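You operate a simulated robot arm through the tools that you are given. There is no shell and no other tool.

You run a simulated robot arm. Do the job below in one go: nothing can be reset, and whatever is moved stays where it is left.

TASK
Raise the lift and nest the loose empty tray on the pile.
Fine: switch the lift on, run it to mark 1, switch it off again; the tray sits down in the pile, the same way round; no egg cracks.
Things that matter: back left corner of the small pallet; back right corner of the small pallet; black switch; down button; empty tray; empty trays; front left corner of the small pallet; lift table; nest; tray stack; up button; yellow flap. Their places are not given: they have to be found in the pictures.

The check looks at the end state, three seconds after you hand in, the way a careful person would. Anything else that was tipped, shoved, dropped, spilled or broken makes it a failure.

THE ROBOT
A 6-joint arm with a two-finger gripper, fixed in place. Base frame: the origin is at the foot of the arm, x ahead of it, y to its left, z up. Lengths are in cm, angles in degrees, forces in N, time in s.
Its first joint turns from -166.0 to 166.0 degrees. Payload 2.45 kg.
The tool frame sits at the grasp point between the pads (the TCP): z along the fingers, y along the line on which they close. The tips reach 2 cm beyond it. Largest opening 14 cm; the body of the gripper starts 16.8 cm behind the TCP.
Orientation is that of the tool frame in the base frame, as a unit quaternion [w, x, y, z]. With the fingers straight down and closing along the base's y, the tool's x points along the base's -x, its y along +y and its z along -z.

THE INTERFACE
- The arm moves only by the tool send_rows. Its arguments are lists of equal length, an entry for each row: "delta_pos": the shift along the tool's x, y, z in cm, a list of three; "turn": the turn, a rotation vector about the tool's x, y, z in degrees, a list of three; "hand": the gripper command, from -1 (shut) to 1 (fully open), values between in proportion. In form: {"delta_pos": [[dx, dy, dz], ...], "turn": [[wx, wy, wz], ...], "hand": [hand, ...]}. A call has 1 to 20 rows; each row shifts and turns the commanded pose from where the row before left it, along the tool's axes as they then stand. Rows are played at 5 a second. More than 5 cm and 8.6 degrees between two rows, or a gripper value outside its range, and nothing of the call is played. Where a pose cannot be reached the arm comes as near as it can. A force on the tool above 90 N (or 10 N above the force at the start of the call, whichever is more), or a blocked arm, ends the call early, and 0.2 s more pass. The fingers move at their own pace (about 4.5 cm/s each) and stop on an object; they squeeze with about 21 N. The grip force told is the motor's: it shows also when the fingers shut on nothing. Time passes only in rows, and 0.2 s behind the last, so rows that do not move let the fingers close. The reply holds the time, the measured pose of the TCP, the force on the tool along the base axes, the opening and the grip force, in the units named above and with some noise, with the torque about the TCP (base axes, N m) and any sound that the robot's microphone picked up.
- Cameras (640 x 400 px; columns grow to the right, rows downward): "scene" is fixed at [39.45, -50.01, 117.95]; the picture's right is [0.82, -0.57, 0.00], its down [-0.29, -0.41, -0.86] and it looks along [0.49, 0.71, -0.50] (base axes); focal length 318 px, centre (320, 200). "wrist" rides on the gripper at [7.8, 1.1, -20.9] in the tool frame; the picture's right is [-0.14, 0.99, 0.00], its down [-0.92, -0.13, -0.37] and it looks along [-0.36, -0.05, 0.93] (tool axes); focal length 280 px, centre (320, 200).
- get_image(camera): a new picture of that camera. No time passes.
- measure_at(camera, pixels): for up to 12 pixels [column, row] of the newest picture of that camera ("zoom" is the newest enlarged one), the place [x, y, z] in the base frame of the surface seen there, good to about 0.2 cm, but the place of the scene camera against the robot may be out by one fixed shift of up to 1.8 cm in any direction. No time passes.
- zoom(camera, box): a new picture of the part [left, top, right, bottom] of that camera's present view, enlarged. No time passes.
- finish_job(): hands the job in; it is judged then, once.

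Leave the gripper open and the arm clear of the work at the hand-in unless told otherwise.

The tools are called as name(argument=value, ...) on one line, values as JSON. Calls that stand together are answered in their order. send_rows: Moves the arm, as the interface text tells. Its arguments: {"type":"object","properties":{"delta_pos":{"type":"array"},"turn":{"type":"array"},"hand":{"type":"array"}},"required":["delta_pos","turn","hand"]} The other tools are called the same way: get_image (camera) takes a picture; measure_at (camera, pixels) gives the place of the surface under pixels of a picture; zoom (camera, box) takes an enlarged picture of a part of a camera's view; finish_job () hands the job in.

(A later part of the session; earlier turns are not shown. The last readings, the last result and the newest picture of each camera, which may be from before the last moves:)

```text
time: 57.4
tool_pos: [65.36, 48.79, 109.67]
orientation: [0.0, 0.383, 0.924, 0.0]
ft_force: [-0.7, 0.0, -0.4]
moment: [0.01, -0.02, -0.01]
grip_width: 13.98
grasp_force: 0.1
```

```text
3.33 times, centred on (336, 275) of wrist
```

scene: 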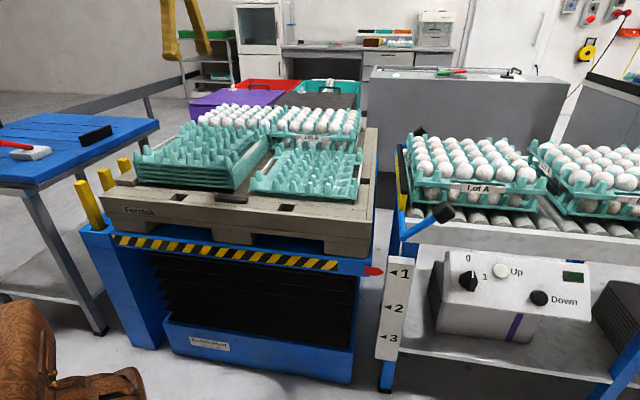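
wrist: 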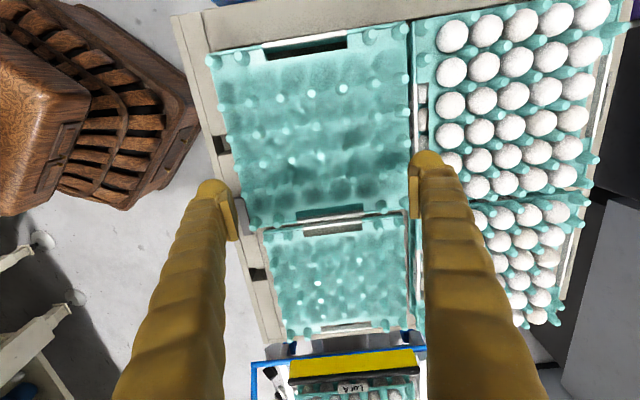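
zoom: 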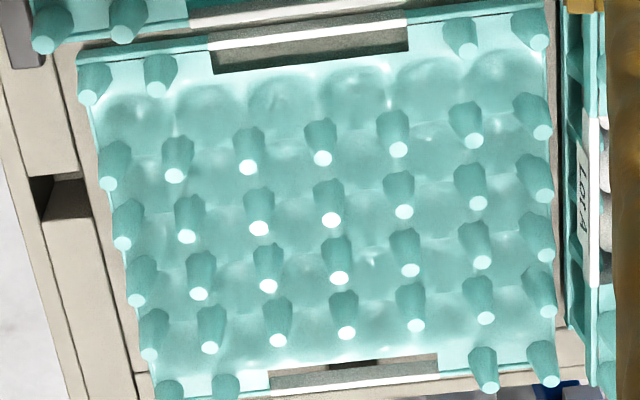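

I measure the posts of the loose tray's two middle rows plus some of the outer rows.

measure_at(camera="zoom", pixels=[[122, 243], [187, 236], [259, 228], [332, 220], [405, 211], [478, 203], [544, 195], [174, 176], [248, 167], [323, 158], [399, 149], [473, 140]])

measure_at(camera="zoom", pixels=[[136, 300], [200, 294], [268, 286], [340, 278], [411, 270], [483, 262], [548, 254], [209, 348], [278, 341], [347, 333], [417, 325], [486, 318]])

```text
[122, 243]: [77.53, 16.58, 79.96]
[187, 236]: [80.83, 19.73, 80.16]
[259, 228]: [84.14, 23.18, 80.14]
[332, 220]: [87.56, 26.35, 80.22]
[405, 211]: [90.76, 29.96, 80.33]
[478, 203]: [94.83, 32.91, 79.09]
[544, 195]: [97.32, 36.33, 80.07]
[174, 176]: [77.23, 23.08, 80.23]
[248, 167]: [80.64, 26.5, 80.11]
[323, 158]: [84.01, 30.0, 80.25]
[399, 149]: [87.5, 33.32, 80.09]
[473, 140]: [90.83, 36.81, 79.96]
```

```text
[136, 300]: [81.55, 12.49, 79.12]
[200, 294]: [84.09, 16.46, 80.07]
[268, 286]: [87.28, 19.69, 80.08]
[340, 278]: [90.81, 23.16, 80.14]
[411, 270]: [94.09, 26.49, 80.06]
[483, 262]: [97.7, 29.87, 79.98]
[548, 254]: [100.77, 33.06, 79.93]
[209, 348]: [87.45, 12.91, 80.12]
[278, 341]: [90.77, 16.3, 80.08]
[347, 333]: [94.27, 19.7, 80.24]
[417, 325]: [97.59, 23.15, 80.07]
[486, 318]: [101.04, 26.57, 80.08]
```

Matching 20 posts pair by pair gives the shift tray→pile: (-24.13, +23.95), no noticeable rotation; in the tool frame +34.0 in x, -0.12 in y, and up 5.58 plus one nesting pitch. I count the pile's layers to know the pitch.

zoom(camera="scene", box=[125, 140, 265, 210])

```text
4.57 times, centred on (195, 175) of scene
```

zoom: 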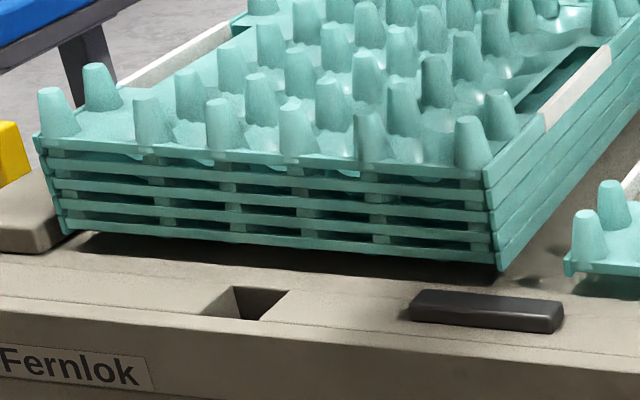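

Five layers, so the pitch is about 1.4 cm and the tray must end about 7.0 cm above its present height. I go back to the same grasp pose over the loose tray, stopping 4 cm higher first.

send_rows(delta_pos=[[-4.8, 0, 0], [-4.8, 0, 0], [-4.8, 0, 0], [-4.8, 0, 0], [-4.8, 0, 0], [-4.8, 0, 0], [-4.8, 0, 0], [0, 0, 4.5], [0, 0, 4.5], [0, 0, 4.5], [0, 0, 4.5], [0, 0, 4.5], [0, 0, 2.5], [0, 0, 0]], turn=[[0, 0, 0], [0, 0, 0], [0, 0, 0], [0, 0, 0], [0, 0, 0], [0, 0, 0], [0, 0, 0], [0, 0, 0], [0, 0, 0], [0, 0, 0], [0, 0, 0], [0, 0, 0], [0, 0, 0], [0, 0, 0]], hand=[1, 0.5, 0, -0.57, -0.57, -0.57, -0.57, -0.57, -0.57, -0.57, -0.57, -0.57, -0.57, -0.57])

get_image(camera="wrist")

```text
time: 60.4
tool_pos: [89.11, 24.9, 84.77]
orientation: [0.0, 0.383, 0.924, -0.001]
ft_force: [-0.6, 0.2, 0.4]
moment: [0.03, 0.0, 0.0]
grip_width: 2.99
grasp_force: 0.1
```

```text
taken
```

wrist: 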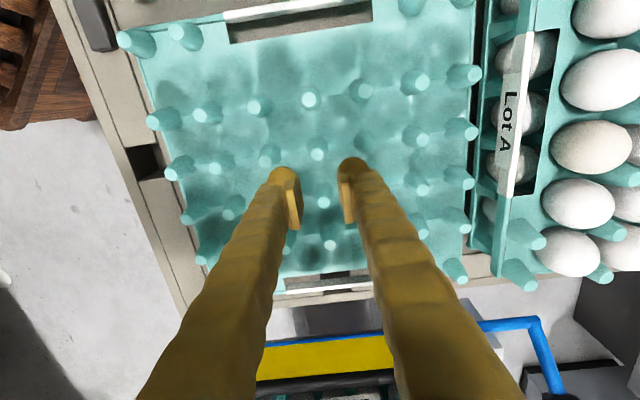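

Same picture as before. I go down the last 5 cm and close on the two posts.

send_rows(delta_pos=[[0, 0, 1.5], [0, 0, 1.5], [0, 0, 1.2], [0, 0, 0.8], [0, 0, 0], [0, 0, 0], [0, 0, 0], [0, 0, 0], [0, 0, 0]], turn=[[0, 0, 0], [0, 0, 0], [0, 0, 0], [0, 0, 0], [0, 0, 0], [0, 0, 0], [0, 0, 0], [0, 0, 0], [0, 0, 0]], hand=[-0.57, -0.57, -0.57, -0.57, -0.57, -0.7, -0.85, -1, -1])

```text
time: 62.4
tool_pos: [89.06, 24.86, 79.61]
orientation: [0.001, 0.383, 0.924, 0.0]
ft_force: [0.3, 0.3, 0.2]
moment: [-0.01, -0.05, 0.02]
grip_width: 1.2
grasp_force: 21.3
```

The grip is at 1.20 cm as before. I lift slowly, 4 cm first, and check.

send_rows(delta_pos=[[0, 0, 0], [0, 0, -0.4], [0, 0, -0.6], [0, 0, -1.0], [0, 0, -1.0], [0, 0, -1.0], [0, 0, 0]], turn=[[0, 0, 0], [0, 0, 0], [0, 0, 0], [0, 0, 0], [0, 0, 0], [0, 0, 0], [0, 0, 0]], hand=[-1, -1, -1, -1, -1, -1, -1])

get_image(camera="wrist")

zoom(camera="scene", box=[120, 90, 400, 250])

```text
time: 64.0
tool_pos: [89.2, 24.83, 83.56]
orientation: [0.001, 0.382, 0.924, 0.0]
ft_force: [-0.6, 0.7, -1.6]
moment: [-0.03, 0.01, -0.01]
grip_width: 1.06
grasp_force: 21.0
```

```text
taken
```

wrist: 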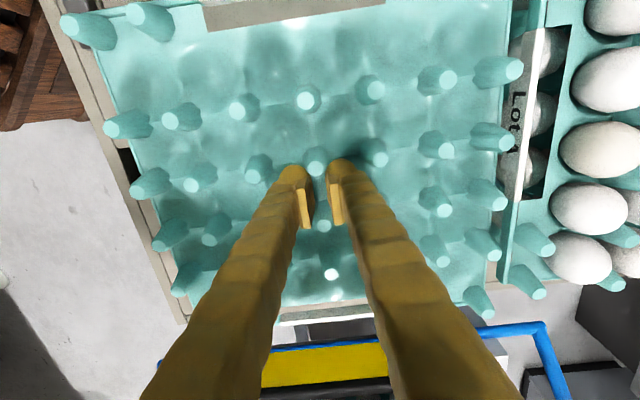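

```text
2.29 times, centred on (260, 170) of scene
```

zoom: 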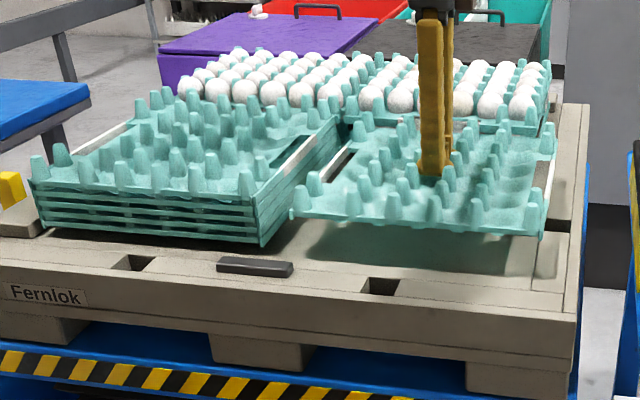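

The tray hangs level, but the opening went from 1.20 to 1.06, so it may be creeping. I measure post tops against the hand and wait one beat to see if it continues.

measure_at(camera="wrist", pixels=[[309, 101], [317, 163], [324, 226], [332, 275], [172, 124], [447, 80], [192, 186], [446, 150], [443, 211], [209, 239], [438, 257], [245, 110]])

send_rows(delta_pos=[[0, 0, 0], [0, 0, 0], [0, 0, 0], [0, 0, 0]], turn=[[0, 0, 0], [0, 0, 0], [0, 0, 0], [0, 0, 0]], hand=[-1, -1, -1, -1])

get_image(camera="wrist")

measure_at(camera="wrist", pixels=[[309, 101], [317, 163], [324, 226], [332, 275], [172, 124], [447, 80], [192, 186], [446, 150], [443, 211], [209, 239], [438, 257], [245, 110]])

```text
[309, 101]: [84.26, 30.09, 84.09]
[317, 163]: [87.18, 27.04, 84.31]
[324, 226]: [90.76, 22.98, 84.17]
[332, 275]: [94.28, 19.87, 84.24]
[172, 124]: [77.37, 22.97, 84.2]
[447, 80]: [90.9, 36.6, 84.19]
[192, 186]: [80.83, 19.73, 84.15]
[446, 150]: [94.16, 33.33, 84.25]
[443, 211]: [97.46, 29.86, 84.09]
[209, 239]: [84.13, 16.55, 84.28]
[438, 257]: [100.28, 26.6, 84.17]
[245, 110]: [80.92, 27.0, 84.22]
```

```text
time: 65.0
tool_pos: [89.14, 25.01, 83.53]
orientation: [-0.001, 0.383, 0.924, 0.001]
ft_force: [0.6, 0.5, -1.4]
moment: [-0.02, 0.01, -0.01]
grip_width: 1.03
grasp_force: 21.5
```

```text
taken
```

wrist: 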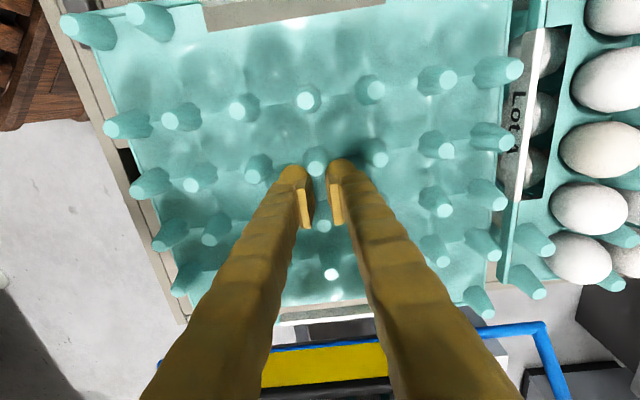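

```text
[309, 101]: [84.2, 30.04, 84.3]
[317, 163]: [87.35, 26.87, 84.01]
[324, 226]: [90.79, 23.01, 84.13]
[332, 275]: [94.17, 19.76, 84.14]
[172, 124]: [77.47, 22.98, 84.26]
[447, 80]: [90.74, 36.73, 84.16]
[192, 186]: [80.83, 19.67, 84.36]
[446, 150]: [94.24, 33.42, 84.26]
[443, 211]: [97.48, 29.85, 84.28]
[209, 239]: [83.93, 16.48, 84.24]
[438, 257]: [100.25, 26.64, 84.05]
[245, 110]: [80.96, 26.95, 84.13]
```

No slip: post tops are at 84.2, exactly 4 cm higher and level. I lift 12 cm more, then travel 34.0 cm toward the pile at a gentle pace.

send_rows(delta_pos=[[0, 0, -1.0], [0, 0, -1.5], [0, 0, -2.0], [0, 0, -2.0], [0, 0, -2.0], [0, 0, -2.0], [0, 0, -1.5], [0, 0, 0]], turn=[[0, 0, 0], [0, 0, 0], [0, 0, 0], [0, 0, 0], [0, 0, 0], [0, 0, 0], [0, 0, 0], [0, 0, 0]], hand=[-1, -1, -1, -1, -1, -1, -1, -1])

send_rows(delta_pos=[[0.5, 0, 0], [1.0, 0, 0], [1.5, 0, 0], [2.0, 0, 0], [2.3, 0, 0], [2.3, 0, 0], [2.3, 0, 0], [2.3, 0, 0], [2.3, 0, 0], [2.3, 0, 0], [2.3, 0, 0], [2.3, 0, 0], [2.3, 0, 0], [2.3, 0, 0], [2.0, 0, 0], [1.5, 0, 0], [1.0, -0.06, 0], [0.9, -0.06, 0], [0.6, 0, 0], [0, 0, 0]], turn=[[0, 0, 0], [0, 0, 0], [0, 0, 0], [0, 0, 0], [0, 0, 0], [0, 0, 0], [0, 0, 0], [0, 0, 0], [0, 0, 0], [0, 0, 0], [0, 0, 0], [0, 0, 0], [0, 0, 0], [0, 0, 0], [0, 0, 0], [0, 0, 0], [0, 0, 0], [0, 0, 0], [0, 0, 0], [0, 0, 0]], hand=[-1, -1, -1, -1, -1, -1, -1, -1, -1, -1, -1, -1, -1, -1, -1, -1, -1, -1, -1, -1])

get_image(camera="wrist")

zoom(camera="scene", box=[100, 60, 380, 240])

```text
time: 66.8
tool_pos: [89.16, 24.9, 95.68]
orientation: [0.0, 0.383, 0.924, -0.001]
ft_force: [0.0, -0.1, -2.2]
moment: [-0.02, 0.0, -0.01]
grip_width: 1.04
grasp_force: 20.6
```

```text
time: 71.0
tool_pos: [64.96, 48.82, 95.62]
orientation: [0.0, 0.383, 0.924, 0.0]
ft_force: [-0.7, 0.0, -1.4]
moment: [0.04, 0.01, -0.03]
grip_width: 1.0
grasp_force: 20.5
```

```text
taken
```

wrist: 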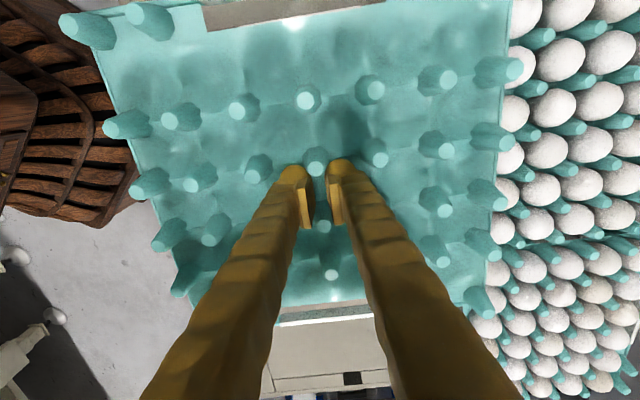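

```text
2.22 times, centred on (240, 150) of scene
```

zoom: 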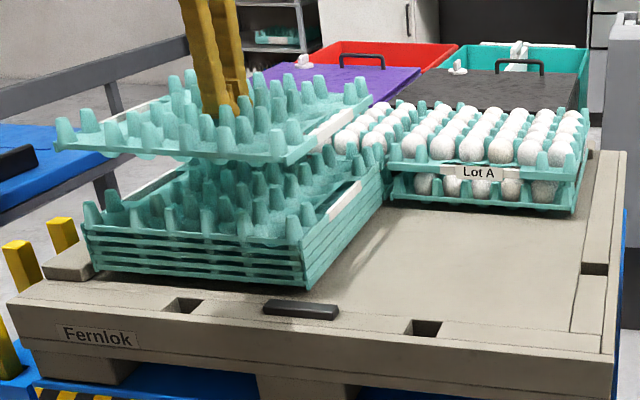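

The tray is over the pile. I measure the held tray's posts and compare them with the pile's posts: expected e.g. (56.6,43.8), (69.8,57.1), (73.45,53.9), (60.0,40.2), (76.9,50.4), (70.1,43.8), (53.2,47.1).

measure_at(camera="wrist", pixels=[[172, 124], [192, 186], [446, 150], [445, 211], [209, 239], [444, 260], [332, 275], [309, 101], [447, 80], [130, 130], [495, 140], [380, 160]])

zoom(camera="wrist", box=[90, 0, 530, 300])

```text
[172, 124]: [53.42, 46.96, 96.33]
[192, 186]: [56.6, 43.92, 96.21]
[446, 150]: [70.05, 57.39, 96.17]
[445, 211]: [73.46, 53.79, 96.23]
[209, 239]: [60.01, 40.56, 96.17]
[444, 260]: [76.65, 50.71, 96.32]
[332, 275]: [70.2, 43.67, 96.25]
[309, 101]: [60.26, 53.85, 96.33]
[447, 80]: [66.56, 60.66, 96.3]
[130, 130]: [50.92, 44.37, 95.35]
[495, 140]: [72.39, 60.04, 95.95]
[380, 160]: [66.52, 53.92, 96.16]
```

```text
1.33 times, centred on (310, 150) of wrist
```

zoom: 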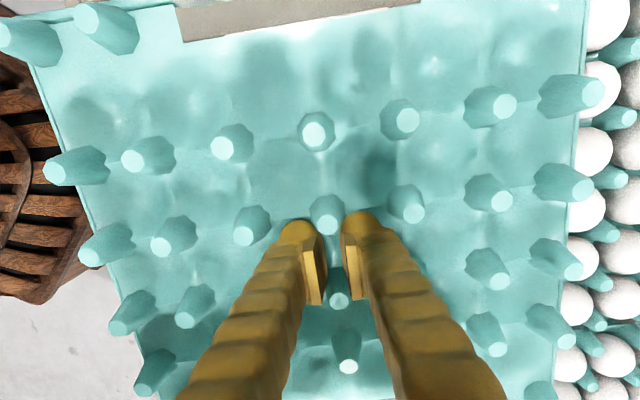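

Held posts match the pile's within about 0.1 cm on average. I lower 6.5 cm to just above the nest and read the force.

send_rows(delta_pos=[[0, 0, 0.5], [0, 0, 1.0], [0, 0, 1.0], [0, 0, 1.0], [0, 0, 1.0], [0, 0, 0.8], [0, 0, 0.6], [0, 0, 0.6], [0, 0, 0]], turn=[[0, 0, 0], [0, 0, 0], [0, 0, 0], [0, 0, 0], [0, 0, 0], [0, 0, 0], [0, 0, 0], [0, 0, 0], [0, 0, 0]], hand=[-1, -1, -1, -1, -1, -1, -1, -1, -1])

zoom(camera="scene", box=[110, 110, 290, 220])

```text
time: 73.0
tool_pos: [65.0, 48.74, 89.03]
orientation: [0.0, 0.382, 0.924, 0.0]
ft_force: [-0.1, 0.3, -2.4]
moment: [0.02, 0.01, -0.01]
grip_width: 0.96
grasp_force: 20.8
```

```text
3.56 times, centred on (200, 165) of scene
```

zoom: 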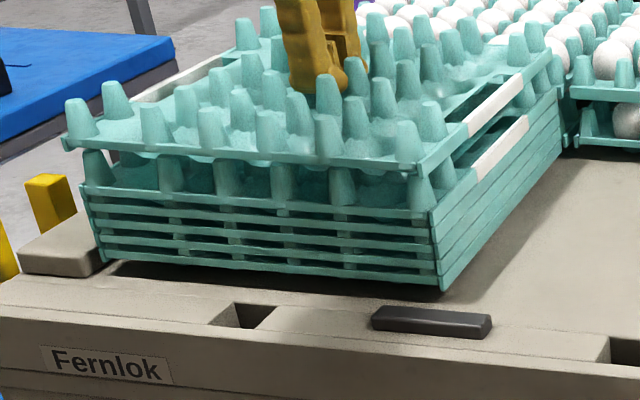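

Well in line with the pile. I go on in small steps, 1.5 cm.

send_rows(delta_pos=[[0, 0, 0.3], [0, 0, 0.3], [0, 0, 0.3], [0, 0, 0.3], [0, 0, 0.3], [0, 0, 0]], turn=[[0, 0, 0], [0, 0, 0], [0, 0, 0], [0, 0, 0], [0, 0, 0], [0, 0, 0]], hand=[-1, -1, -1, -1, -1, -1])

zoom(camera="scene", box=[110, 110, 290, 220])

```text
time: 74.4
tool_pos: [64.89, 48.72, 87.75]
orientation: [0.0, 0.383, 0.924, -0.001]
ft_force: [0.1, -0.1, -1.5]
moment: [0.01, 0.02, -0.01]
grip_width: 0.73
grasp_force: 21.5
```

```text
3.56 times, centred on (200, 165) of scene
```

zoom: 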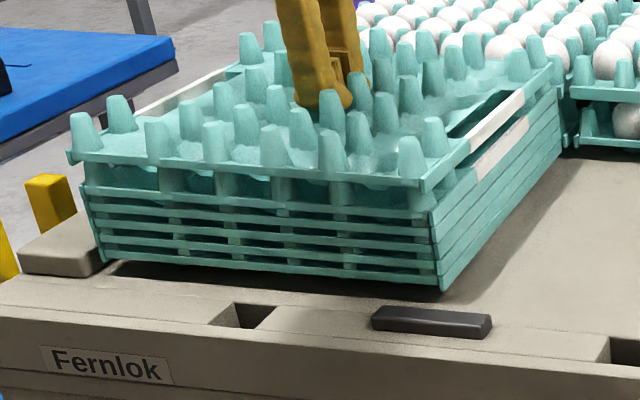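

The opening fell to 0.73, so I check whether the tray slipped in the grip by measuring its post tops.

get_image(camera="wrist")

measure_at(camera="wrist", pixels=[[172, 124], [192, 186], [446, 150], [445, 211], [209, 239], [444, 260], [332, 275], [309, 101], [447, 80], [380, 160]])

```text
taken
```

wrist: 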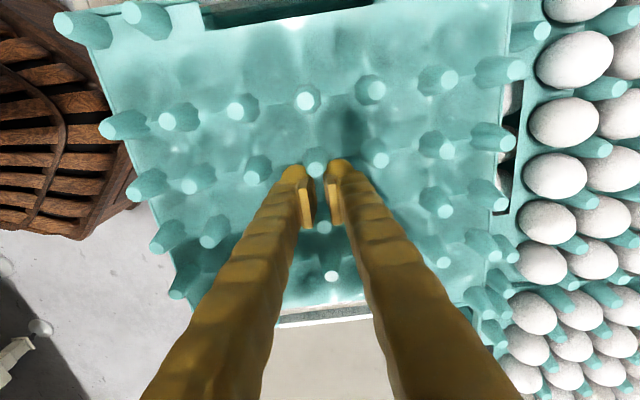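

```text
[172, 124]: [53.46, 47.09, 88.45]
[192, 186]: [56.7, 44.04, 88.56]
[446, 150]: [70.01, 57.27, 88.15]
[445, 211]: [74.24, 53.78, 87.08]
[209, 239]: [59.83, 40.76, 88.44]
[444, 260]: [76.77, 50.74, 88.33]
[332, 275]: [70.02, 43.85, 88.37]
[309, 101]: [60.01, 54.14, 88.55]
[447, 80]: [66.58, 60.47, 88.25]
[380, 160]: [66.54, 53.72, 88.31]
```

A small tilt of about 0.7° (front side 0.25 cm higher), and post tops at 88.4; seated they should be at about 87.1. Alignment in plan is still fine. I go down in 0.2 cm steps with force readings.

send_rows(delta_pos=[[0, 0, 0.2], [0, 0, 0.2], [0, 0, 0]], turn=[[0, 0, 0], [0, 0, 0], [0, 0, 0]], hand=[-1, -1, -1])

get_image(camera="wrist")

measure_at(camera="wrist", pixels=[[172, 124], [192, 186], [446, 150], [445, 213], [209, 240], [444, 262], [332, 276], [309, 101], [447, 80], [380, 160]])

```text
time: 75.2
tool_pos: [64.91, 48.86, 87.28]
orientation: [0.0, 0.382, 0.924, -0.001]
ft_force: [-0.3, -0.6, -2.8]
moment: [0.01, 0.07, 0.03]
grip_width: 0.61
grasp_force: 21.0
```

```text
taken
```

wrist: 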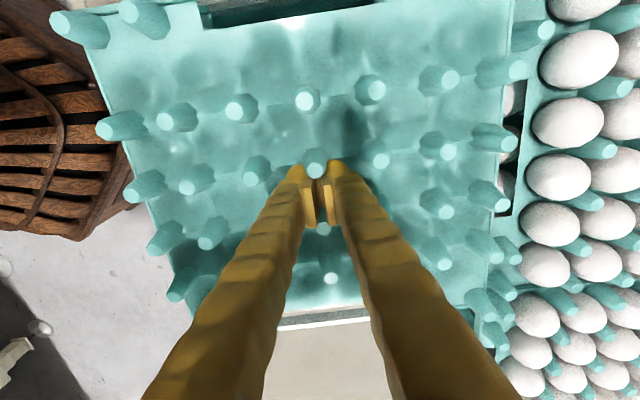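

```text
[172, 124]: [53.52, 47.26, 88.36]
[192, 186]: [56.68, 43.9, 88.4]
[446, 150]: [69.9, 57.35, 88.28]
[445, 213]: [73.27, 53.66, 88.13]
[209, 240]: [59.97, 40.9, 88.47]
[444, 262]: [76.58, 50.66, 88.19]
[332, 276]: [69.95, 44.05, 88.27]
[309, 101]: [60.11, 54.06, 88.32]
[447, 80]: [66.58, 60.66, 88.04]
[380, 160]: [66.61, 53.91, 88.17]
```

The tray stopped following: its post tops stay at 88.3 while the hand went down 0.4 cm, so it touches the pile about 1.2 cm above the seated height. I look closely at how it sits.

zoom(camera="scene", box=[120, 130, 280, 220])

zoom(camera="wrist", box=[220, 100, 420, 300])

zoom(camera="scene", box=[225, 130, 305, 190])

```text
4.00 times, centred on (200, 175) of scene
```

zoom: 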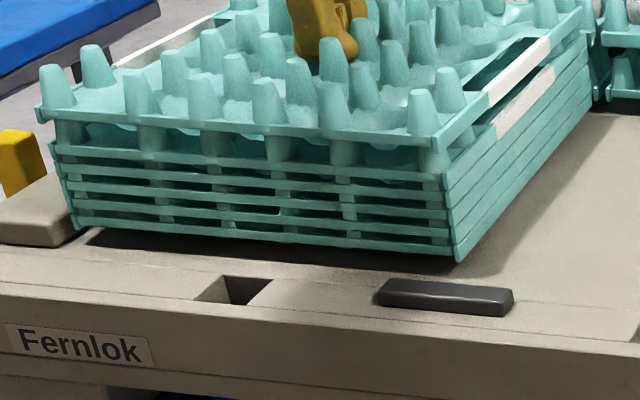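

```text
2.00 times, centred on (320, 200) of wrist
```

zoom: 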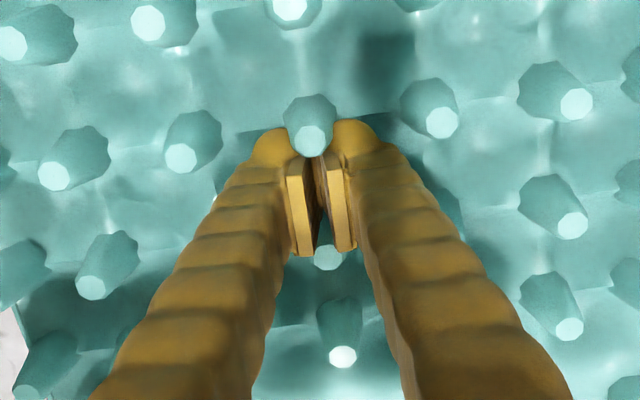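

```text
6.67 times, centred on (265, 160) of scene
```

zoom: 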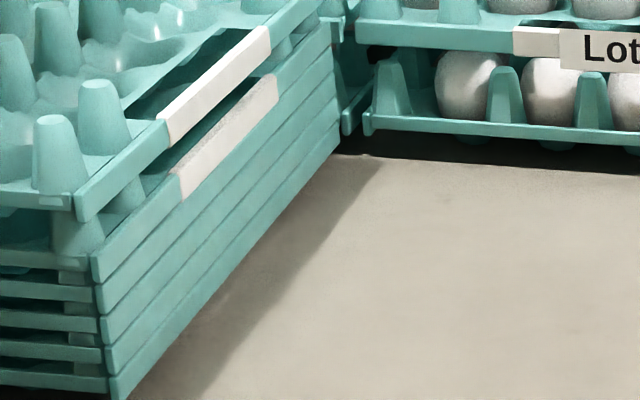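

The tray's flange is right at the height of the pile's post tops (85.7), so the posts haven't slid into the hollow posts yet. I measure the held tray's posts precisely with zooms to find any small offset.

zoom(camera="wrist", box=[40, 0, 300, 162])

zoom(camera="wrist", box=[290, 0, 550, 162])

zoom(camera="wrist", box=[80, 140, 340, 302])

zoom(camera="wrist", box=[300, 140, 560, 302])

```text
2.46 times, centred on (170, 81) of wrist
```

zoom: 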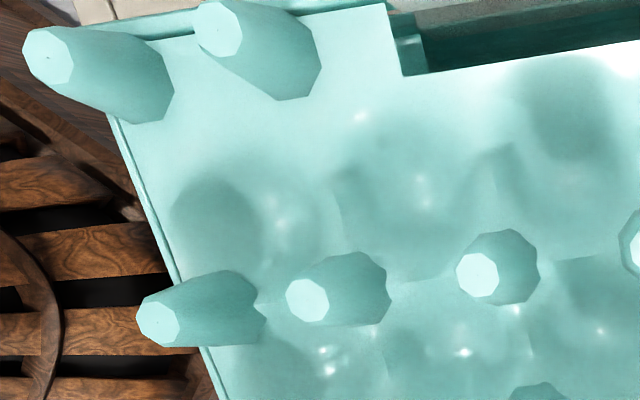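

```text
2.46 times, centred on (420, 81) of wrist
```

zoom: 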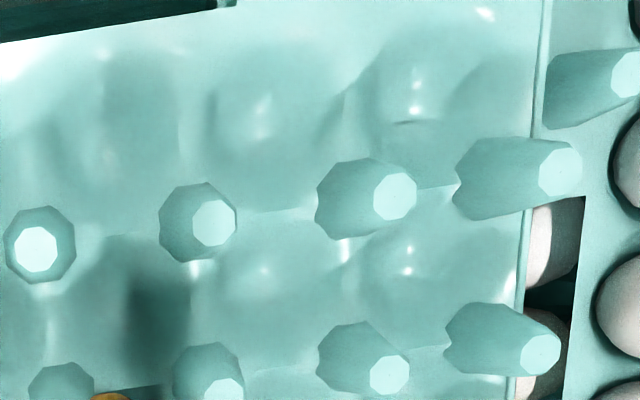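

```text
2.46 times, centred on (210, 221) of wrist
```

zoom: 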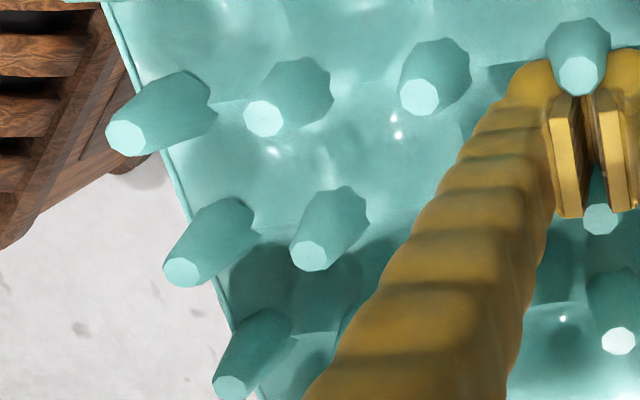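

```text
2.46 times, centred on (430, 221) of wrist
```

zoom: 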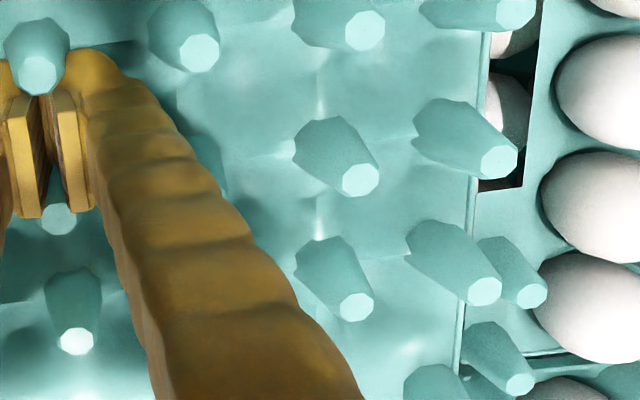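

I measure the exact post-top centres from these zooms (24 points, in wrist pixels).

measure_at(camera="wrist", pixels=[[165.1, 121.7], [233.8, 111.5], [304.1, 100.9], [376.9, 90.3], [450.5, 79.8], [131.1, 195.4], [186.4, 187.7], [250.2, 179.1], [315.3, 170.2], [381.4, 159], [448, 152.2], [509.4, 143.2]])

measure_at(camera="wrist", pixels=[[153.9, 250.3], [205.5, 243.8], [324.2, 228.7], [446.3, 212.5], [502.8, 205.1], [331.1, 278.3], [445, 264.1], [496.7, 258], [105, 131], [517.6, 68.8], [60.2, 22.1], [130.2, 11.1]])

```text
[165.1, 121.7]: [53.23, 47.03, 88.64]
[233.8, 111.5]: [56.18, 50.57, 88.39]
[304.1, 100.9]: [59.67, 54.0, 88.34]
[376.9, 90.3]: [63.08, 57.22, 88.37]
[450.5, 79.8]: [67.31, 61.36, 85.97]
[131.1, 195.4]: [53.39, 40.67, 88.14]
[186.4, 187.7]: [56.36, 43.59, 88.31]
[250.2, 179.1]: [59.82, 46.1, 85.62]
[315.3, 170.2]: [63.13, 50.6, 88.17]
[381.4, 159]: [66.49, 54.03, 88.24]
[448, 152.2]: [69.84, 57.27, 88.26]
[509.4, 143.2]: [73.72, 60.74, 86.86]
```

```text
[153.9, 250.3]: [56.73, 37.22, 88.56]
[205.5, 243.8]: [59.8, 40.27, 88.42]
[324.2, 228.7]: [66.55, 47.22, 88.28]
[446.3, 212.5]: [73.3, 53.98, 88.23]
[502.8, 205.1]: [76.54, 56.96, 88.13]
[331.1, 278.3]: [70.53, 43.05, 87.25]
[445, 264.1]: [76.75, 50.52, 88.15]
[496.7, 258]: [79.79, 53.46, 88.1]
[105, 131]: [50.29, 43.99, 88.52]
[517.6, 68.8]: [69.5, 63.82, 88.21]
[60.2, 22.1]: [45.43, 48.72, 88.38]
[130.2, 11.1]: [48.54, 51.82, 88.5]
```

The held posts average only (-0.12,+0.06) off the pile's, and the tray is tilted about 1°. I correct the offset by 0.13 cm (tool -x) and see whether it sinks further with a 0.2 cm step.

send_rows(delta_pos=[[-0.13, 0.03, 0], [0, 0, 0], [0, 0, 0.2], [0, 0, 0]], turn=[[0, 0, 0], [0, 0, 0], [0, 0, 0], [0, 0, 0]], hand=[-1, -1, -1, -1])

get_image(camera="wrist")

measure_at(camera="wrist", pixels=[[165, 122], [304, 101], [377, 90], [131, 195], [186, 188], [448, 152], [154, 250], [206, 244], [446, 213], [445, 264], [130, 11], [315, 170]])

zoom(camera="scene", box=[120, 130, 280, 220])

```text
time: 76.2
tool_pos: [65.14, 48.8, 87.03]
orientation: [-0.001, 0.383, 0.924, 0.0]
ft_force: [-3.7, -1.0, 13.4]
moment: [-0.1, 0.1, 0.05]
grip_width: 0.59
grasp_force: 20.7
```

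```text
taken
```

wrist: 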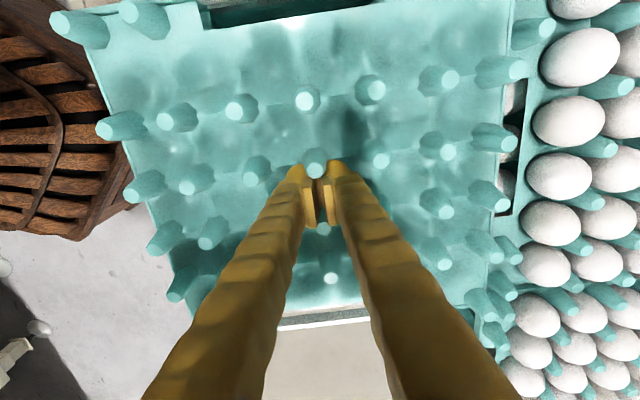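

```text
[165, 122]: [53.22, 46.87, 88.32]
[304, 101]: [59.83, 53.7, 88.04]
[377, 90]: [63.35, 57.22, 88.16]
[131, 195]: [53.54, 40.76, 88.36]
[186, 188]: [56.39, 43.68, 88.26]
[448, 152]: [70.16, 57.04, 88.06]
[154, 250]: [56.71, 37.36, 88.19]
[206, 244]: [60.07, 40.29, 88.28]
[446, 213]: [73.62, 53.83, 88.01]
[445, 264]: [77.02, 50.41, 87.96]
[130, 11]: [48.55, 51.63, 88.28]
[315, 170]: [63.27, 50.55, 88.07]
```

```text
4.00 times, centred on (200, 175) of scene
```

zoom: 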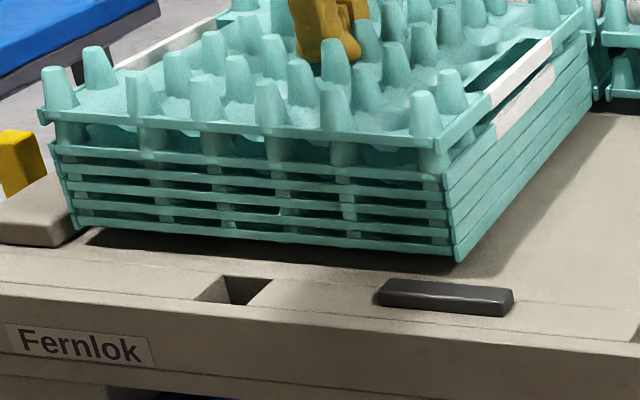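

The tray now rests on the pile (13 N upward), aligned within about 0.05 cm, but roughly 1 cm above full seating — the tapered posts probably wedge lightly because my grip holds it sideways. I relieve the pressure, open the fingers so it can centre itself, and look.

send_rows(delta_pos=[[0, 0, -0.2], [0, 0, 0], [0, 0, 0], [0, 0, 0], [0, 0, 0]], turn=[[0, 0, 0], [0, 0, 0], [0, 0, 0], [0, 0, 0], [0, 0, 0]], hand=[-1, -0.8, -0.57, -0.57, -0.57])

get_image(camera="wrist")

zoom(camera="scene", box=[120, 130, 280, 220])

```text
time: 77.4
tool_pos: [65.06, 48.71, 87.2]
orientation: [0.0, 0.383, 0.924, 0.001]
ft_force: [-0.1, -0.3, -2.1]
moment: [0.01, -0.02, 0.0]
grip_width: 3.04
grasp_force: 0.3
```

```text
taken
```

wrist: 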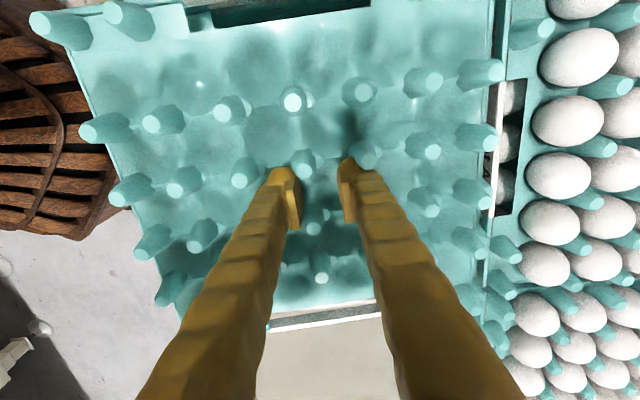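

```text
4.00 times, centred on (200, 175) of scene
```

zoom: 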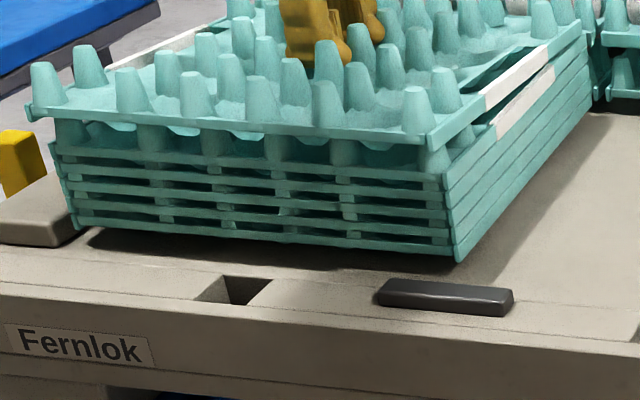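

The tray shifted forward a little on release. I measure where it lies now.

zoom(camera="wrist", box=[60, 60, 540, 300])

measure_at(camera="wrist", pixels=[[151, 124], [223, 113], [293, 102], [362, 93], [433, 81], [175, 189], [239, 180], [304, 172], [432, 152], [195, 246], [432, 211], [321, 278]])

```text
1.33 times, centred on (300, 180) of wrist
```

zoom: 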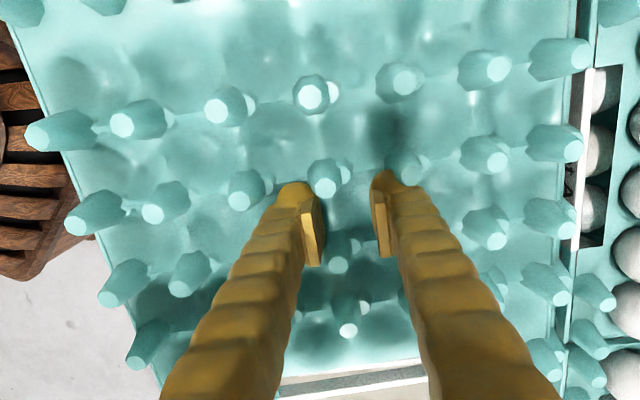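

```text
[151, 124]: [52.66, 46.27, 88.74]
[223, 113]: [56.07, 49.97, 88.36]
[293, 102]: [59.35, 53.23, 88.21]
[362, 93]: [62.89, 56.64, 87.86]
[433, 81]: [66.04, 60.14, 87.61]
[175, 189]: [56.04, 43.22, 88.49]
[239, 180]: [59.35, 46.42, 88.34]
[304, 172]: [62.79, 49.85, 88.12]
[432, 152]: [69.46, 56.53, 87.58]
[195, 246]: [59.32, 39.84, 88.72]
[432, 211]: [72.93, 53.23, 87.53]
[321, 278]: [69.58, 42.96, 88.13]
```

Something odd: beside each held post a second "ghost" post shows in this view. I zoom in strongly to understand it (around (293,102) and (304,172)).

zoom(camera="wrist", box=[260, 70, 400, 158])

zoom(camera="wrist", box=[270, 140, 380, 300])

zoom(camera="wrist", box=[380, 40, 520, 240])

zoom(camera="scene", box=[215, 100, 315, 180])

```text
4.55 times, centred on (330, 114) of wrist
```

zoom: 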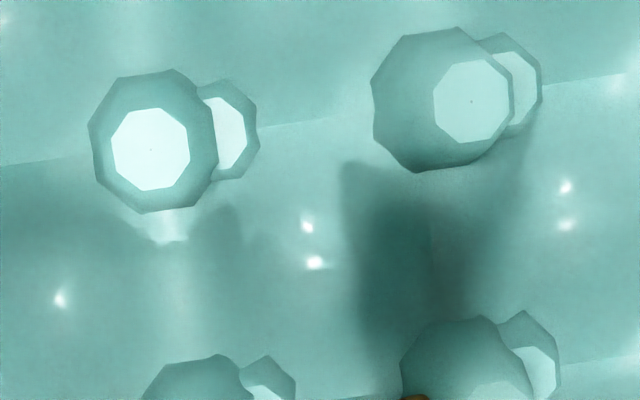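

```text
2.50 times, centred on (325, 220) of wrist
```

zoom: 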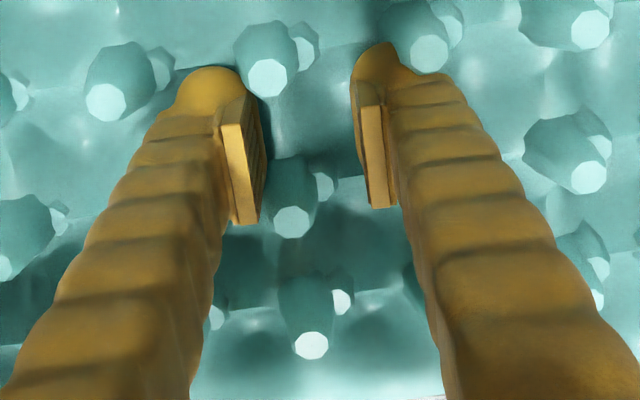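

```text
2.00 times, centred on (450, 140) of wrist
```

zoom: 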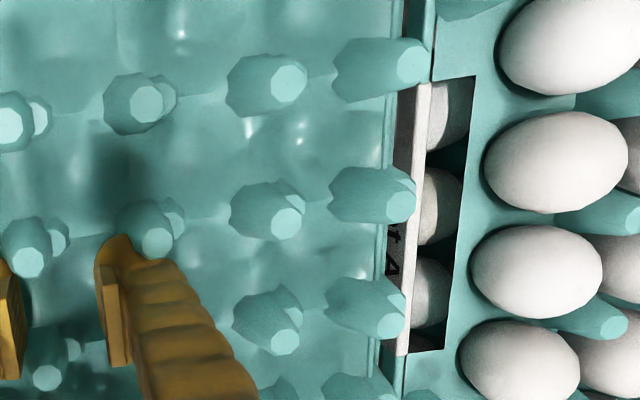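

```text
5.00 times, centred on (265, 140) of scene
```

zoom: 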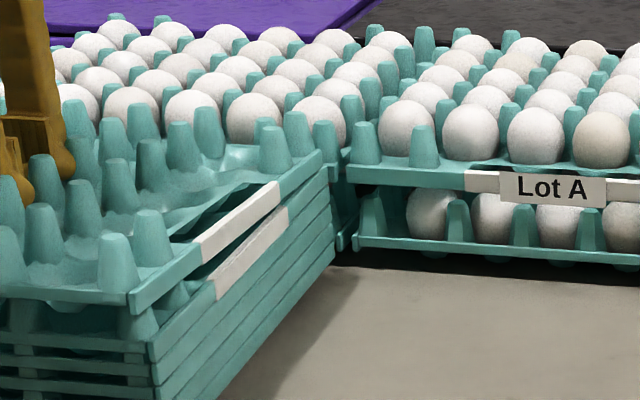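

The rear edge seems seated while the front stands up, and the load is still on the hand (-2 N). I look at the front and left corners of the pile.

zoom(camera="scene", box=[122, 140, 242, 205])

measure_at(camera="scene", pixels=[[127, 160], [137, 171], [133, 168], [231, 166], [231, 176], [262, 142], [175, 165], [175, 175], [130, 145], [226, 155]])

```text
5.33 times, centred on (182, 172) of scene
```

zoom: 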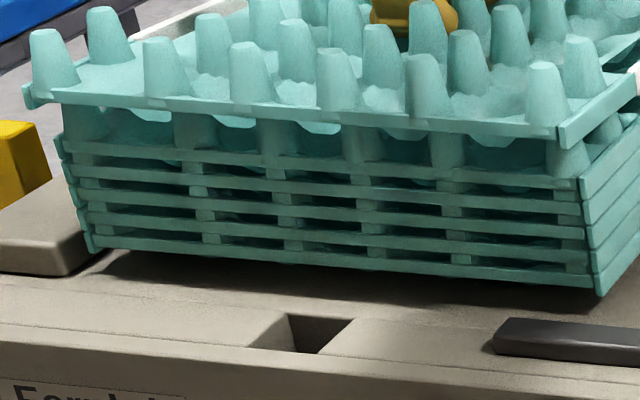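

```text
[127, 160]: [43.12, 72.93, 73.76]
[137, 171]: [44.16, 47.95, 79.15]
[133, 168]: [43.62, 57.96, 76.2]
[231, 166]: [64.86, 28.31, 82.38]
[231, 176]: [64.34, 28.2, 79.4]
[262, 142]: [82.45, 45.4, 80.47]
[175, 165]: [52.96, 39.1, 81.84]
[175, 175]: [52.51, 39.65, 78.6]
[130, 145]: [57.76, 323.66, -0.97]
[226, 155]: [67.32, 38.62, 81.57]
```

The front flange stands on the pile's front posts while the hand still seems to carry the tray. I raise the hand just 0.3 cm with open fingers to see whether the tray follows or stays.

send_rows(delta_pos=[[0, 0, -0.3], [0, 0, 0]], turn=[[0, 0, 0], [0, 0, 0]], hand=[-0.57, -0.57])

get_image(camera="wrist")

measure_at(camera="wrist", pixels=[[151, 124], [223, 113], [293, 102], [362, 93], [433, 81], [175, 189], [239, 180], [304, 170], [432, 152], [195, 246], [432, 211], [321, 277]])

```text
time: 78.0
tool_pos: [65.11, 48.69, 87.43]
orientation: [0.001, 0.383, 0.924, 0.001]
ft_force: [-0.5, -0.6, -1.2]
moment: [0.0, -0.01, 0.0]
grip_width: 3.03
grasp_force: 0.0
```

```text
taken
```

wrist: 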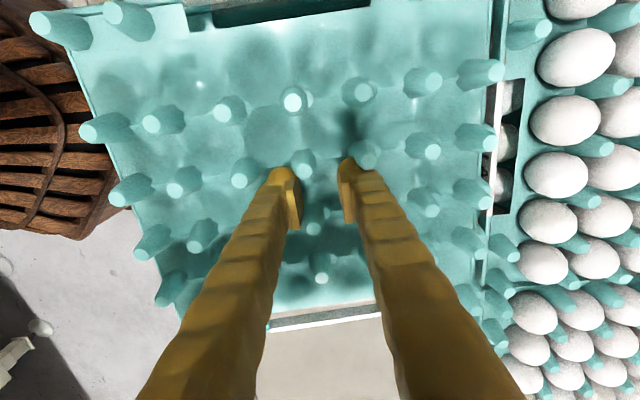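

```text
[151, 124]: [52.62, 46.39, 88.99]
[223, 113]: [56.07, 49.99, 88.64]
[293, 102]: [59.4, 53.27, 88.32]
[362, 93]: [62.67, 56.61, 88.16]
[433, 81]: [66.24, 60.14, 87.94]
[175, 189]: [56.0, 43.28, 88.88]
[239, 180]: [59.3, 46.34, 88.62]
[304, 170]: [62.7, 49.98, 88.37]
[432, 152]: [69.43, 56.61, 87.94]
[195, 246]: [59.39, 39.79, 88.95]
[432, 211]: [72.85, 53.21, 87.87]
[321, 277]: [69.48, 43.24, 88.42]
```

The tray rose with the hand: one finger is wedged in its cup between neighbouring posts at this wide opening (the fingers are thicker than I assumed). So 3 cm is too wide here. I close the hand again to regain the centred grip.

send_rows(delta_pos=[[0, 0, 0], [0, 0, 0], [0, 0, 0], [0, 0, 0]], turn=[[0, 0, 0], [0, 0, 0], [0, 0, 0], [0, 0, 0]], hand=[-0.7, -0.85, -1, -1])

get_image(camera="wrist")

measure_at(camera="wrist", pixels=[[165, 122], [234, 111], [304, 101], [377, 90], [131, 195], [186, 188], [448, 152], [154, 250], [206, 244], [446, 213], [445, 264], [315, 170]])

```text
time: 79.0
tool_pos: [65.04, 48.71, 87.36]
orientation: [0.0, 0.383, 0.924, 0.0]
ft_force: [0.5, -0.5, 0.4]
moment: [-0.02, -0.02, -0.03]
grip_width: 0.56
grasp_force: 21.8
```

```text
taken
```

wrist: 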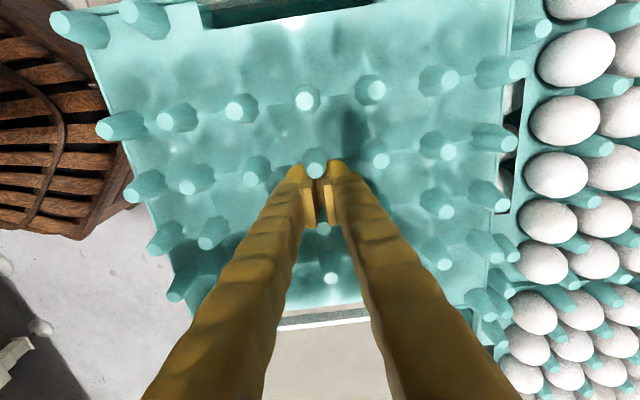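

```text
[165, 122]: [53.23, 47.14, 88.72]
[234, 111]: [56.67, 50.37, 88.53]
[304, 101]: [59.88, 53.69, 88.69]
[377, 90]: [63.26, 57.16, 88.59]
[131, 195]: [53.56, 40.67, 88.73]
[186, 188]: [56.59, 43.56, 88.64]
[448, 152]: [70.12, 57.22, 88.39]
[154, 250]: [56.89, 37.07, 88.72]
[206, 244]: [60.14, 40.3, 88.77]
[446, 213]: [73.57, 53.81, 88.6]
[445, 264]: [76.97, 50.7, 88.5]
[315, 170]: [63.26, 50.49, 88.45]
```

The tray is centred again (within 0.05 cm), nearly level, tops at 88.6. The hand force is about zero, so the pile now carries it: it seems to stand on the pile's posts. I lift 1 cm to see the load come back and check the grip.

send_rows(delta_pos=[[0, 0, -0.25], [0, 0, -0.25], [0, 0, -0.25], [0, 0, -0.25], [0, 0, 0]], turn=[[0, 0, 0], [0, 0, 0], [0, 0, 0], [0, 0, 0], [0, 0, 0]], hand=[-1, -1, -1, -1, -1])

get_image(camera="wrist")

measure_at(camera="wrist", pixels=[[165, 122], [234, 111], [304, 101], [377, 90], [131, 195], [186, 188], [448, 152], [154, 250], [206, 244], [446, 213], [445, 264], [315, 170]])

zoom(camera="scene", box=[120, 120, 300, 220])

```text
time: 80.2
tool_pos: [65.14, 48.86, 88.54]
orientation: [0.0, 0.382, 0.924, -0.001]
ft_force: [-0.2, 0.4, -1.8]
moment: [-0.04, 0.0, 0.0]
grip_width: 0.59
grasp_force: 21.1
```

```text
taken
```

wrist: 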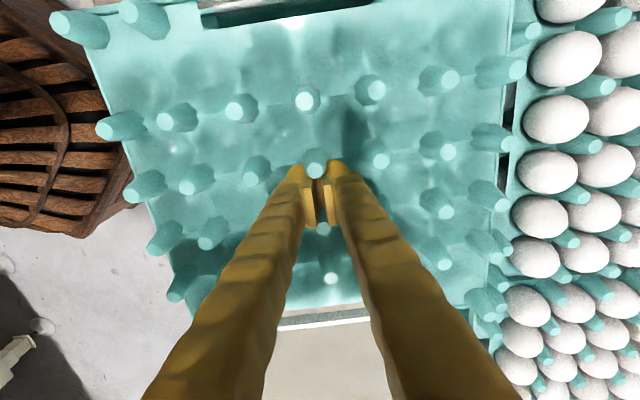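

```text
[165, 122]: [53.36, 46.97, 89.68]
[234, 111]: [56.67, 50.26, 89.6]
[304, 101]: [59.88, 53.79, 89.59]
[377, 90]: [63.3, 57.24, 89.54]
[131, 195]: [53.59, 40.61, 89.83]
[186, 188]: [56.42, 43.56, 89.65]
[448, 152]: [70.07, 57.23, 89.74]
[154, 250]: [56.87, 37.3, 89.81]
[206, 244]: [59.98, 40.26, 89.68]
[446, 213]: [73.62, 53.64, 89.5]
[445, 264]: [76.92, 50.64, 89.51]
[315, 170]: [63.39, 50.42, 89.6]
```

```text
3.56 times, centred on (210, 170) of scene
```

zoom: 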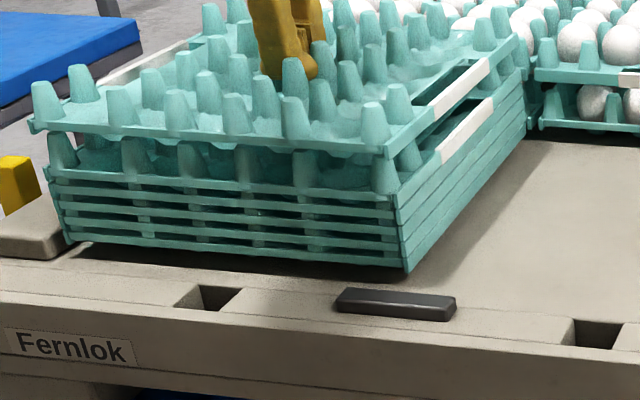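

With the tray lifted 1 cm the full weight is back (-1.8 N) and it is level and centred. I now lower in 0.25 cm steps to find exactly at which height the pile takes the load.

send_rows(delta_pos=[[0, 0, 0.25], [0, 0, 0.25], [0, 0, 0]], turn=[[0, 0, 0], [0, 0, 0], [0, 0, 0]], hand=[-1, -1, -1])

send_rows(delta_pos=[[0, 0, 0.25], [0, 0, 0]], turn=[[0, 0, 0], [0, 0, 0]], hand=[-1, -1])

send_rows(delta_pos=[[0, 0, 0.25], [0, 0, 0]], turn=[[0, 0, 0], [0, 0, 0]], hand=[-1, -1])

get_image(camera="wrist")

measure_at(camera="wrist", pixels=[[165, 122], [234, 111], [304, 101], [377, 90], [131, 195], [186, 188], [448, 152], [154, 250], [206, 244], [446, 213], [445, 264], [315, 170]])

```text
time: 81.0
tool_pos: [65.06, 48.78, 87.97]
orientation: [0.0, 0.382, 0.924, 0.0]
ft_force: [-0.2, -0.1, -1.7]
moment: [0.02, -0.02, 0.03]
grip_width: 0.6
grasp_force: 21.2
```

```text
time: 81.6
tool_pos: [65.22, 48.7, 87.77]
orientation: [0.0, 0.382, 0.924, 0.0]
ft_force: [0.5, -0.1, -1.5]
moment: [-0.03, 0.01, -0.01]
grip_width: 0.6
grasp_force: 20.7
```

```text
time: 82.2
tool_pos: [64.98, 48.68, 87.53]
orientation: [0.001, 0.383, 0.924, 0.0]
ft_force: [0.1, 0.1, -1.7]
moment: [-0.01, -0.02, 0.0]
grip_width: 0.59
grasp_force: 20.8
```

```text
taken
```

wrist: 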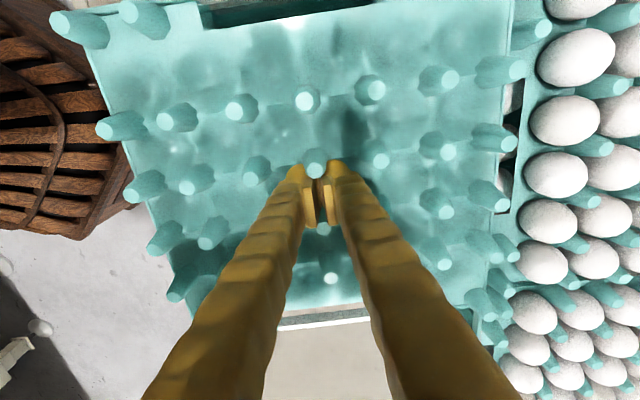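

```text
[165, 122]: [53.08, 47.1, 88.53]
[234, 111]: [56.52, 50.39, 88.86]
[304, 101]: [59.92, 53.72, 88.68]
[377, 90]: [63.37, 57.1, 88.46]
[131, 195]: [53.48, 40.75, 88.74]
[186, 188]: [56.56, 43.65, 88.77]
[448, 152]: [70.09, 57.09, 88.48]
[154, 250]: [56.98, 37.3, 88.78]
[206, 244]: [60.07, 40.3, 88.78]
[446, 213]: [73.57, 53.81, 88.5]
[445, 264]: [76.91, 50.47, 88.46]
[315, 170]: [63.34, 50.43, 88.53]
```

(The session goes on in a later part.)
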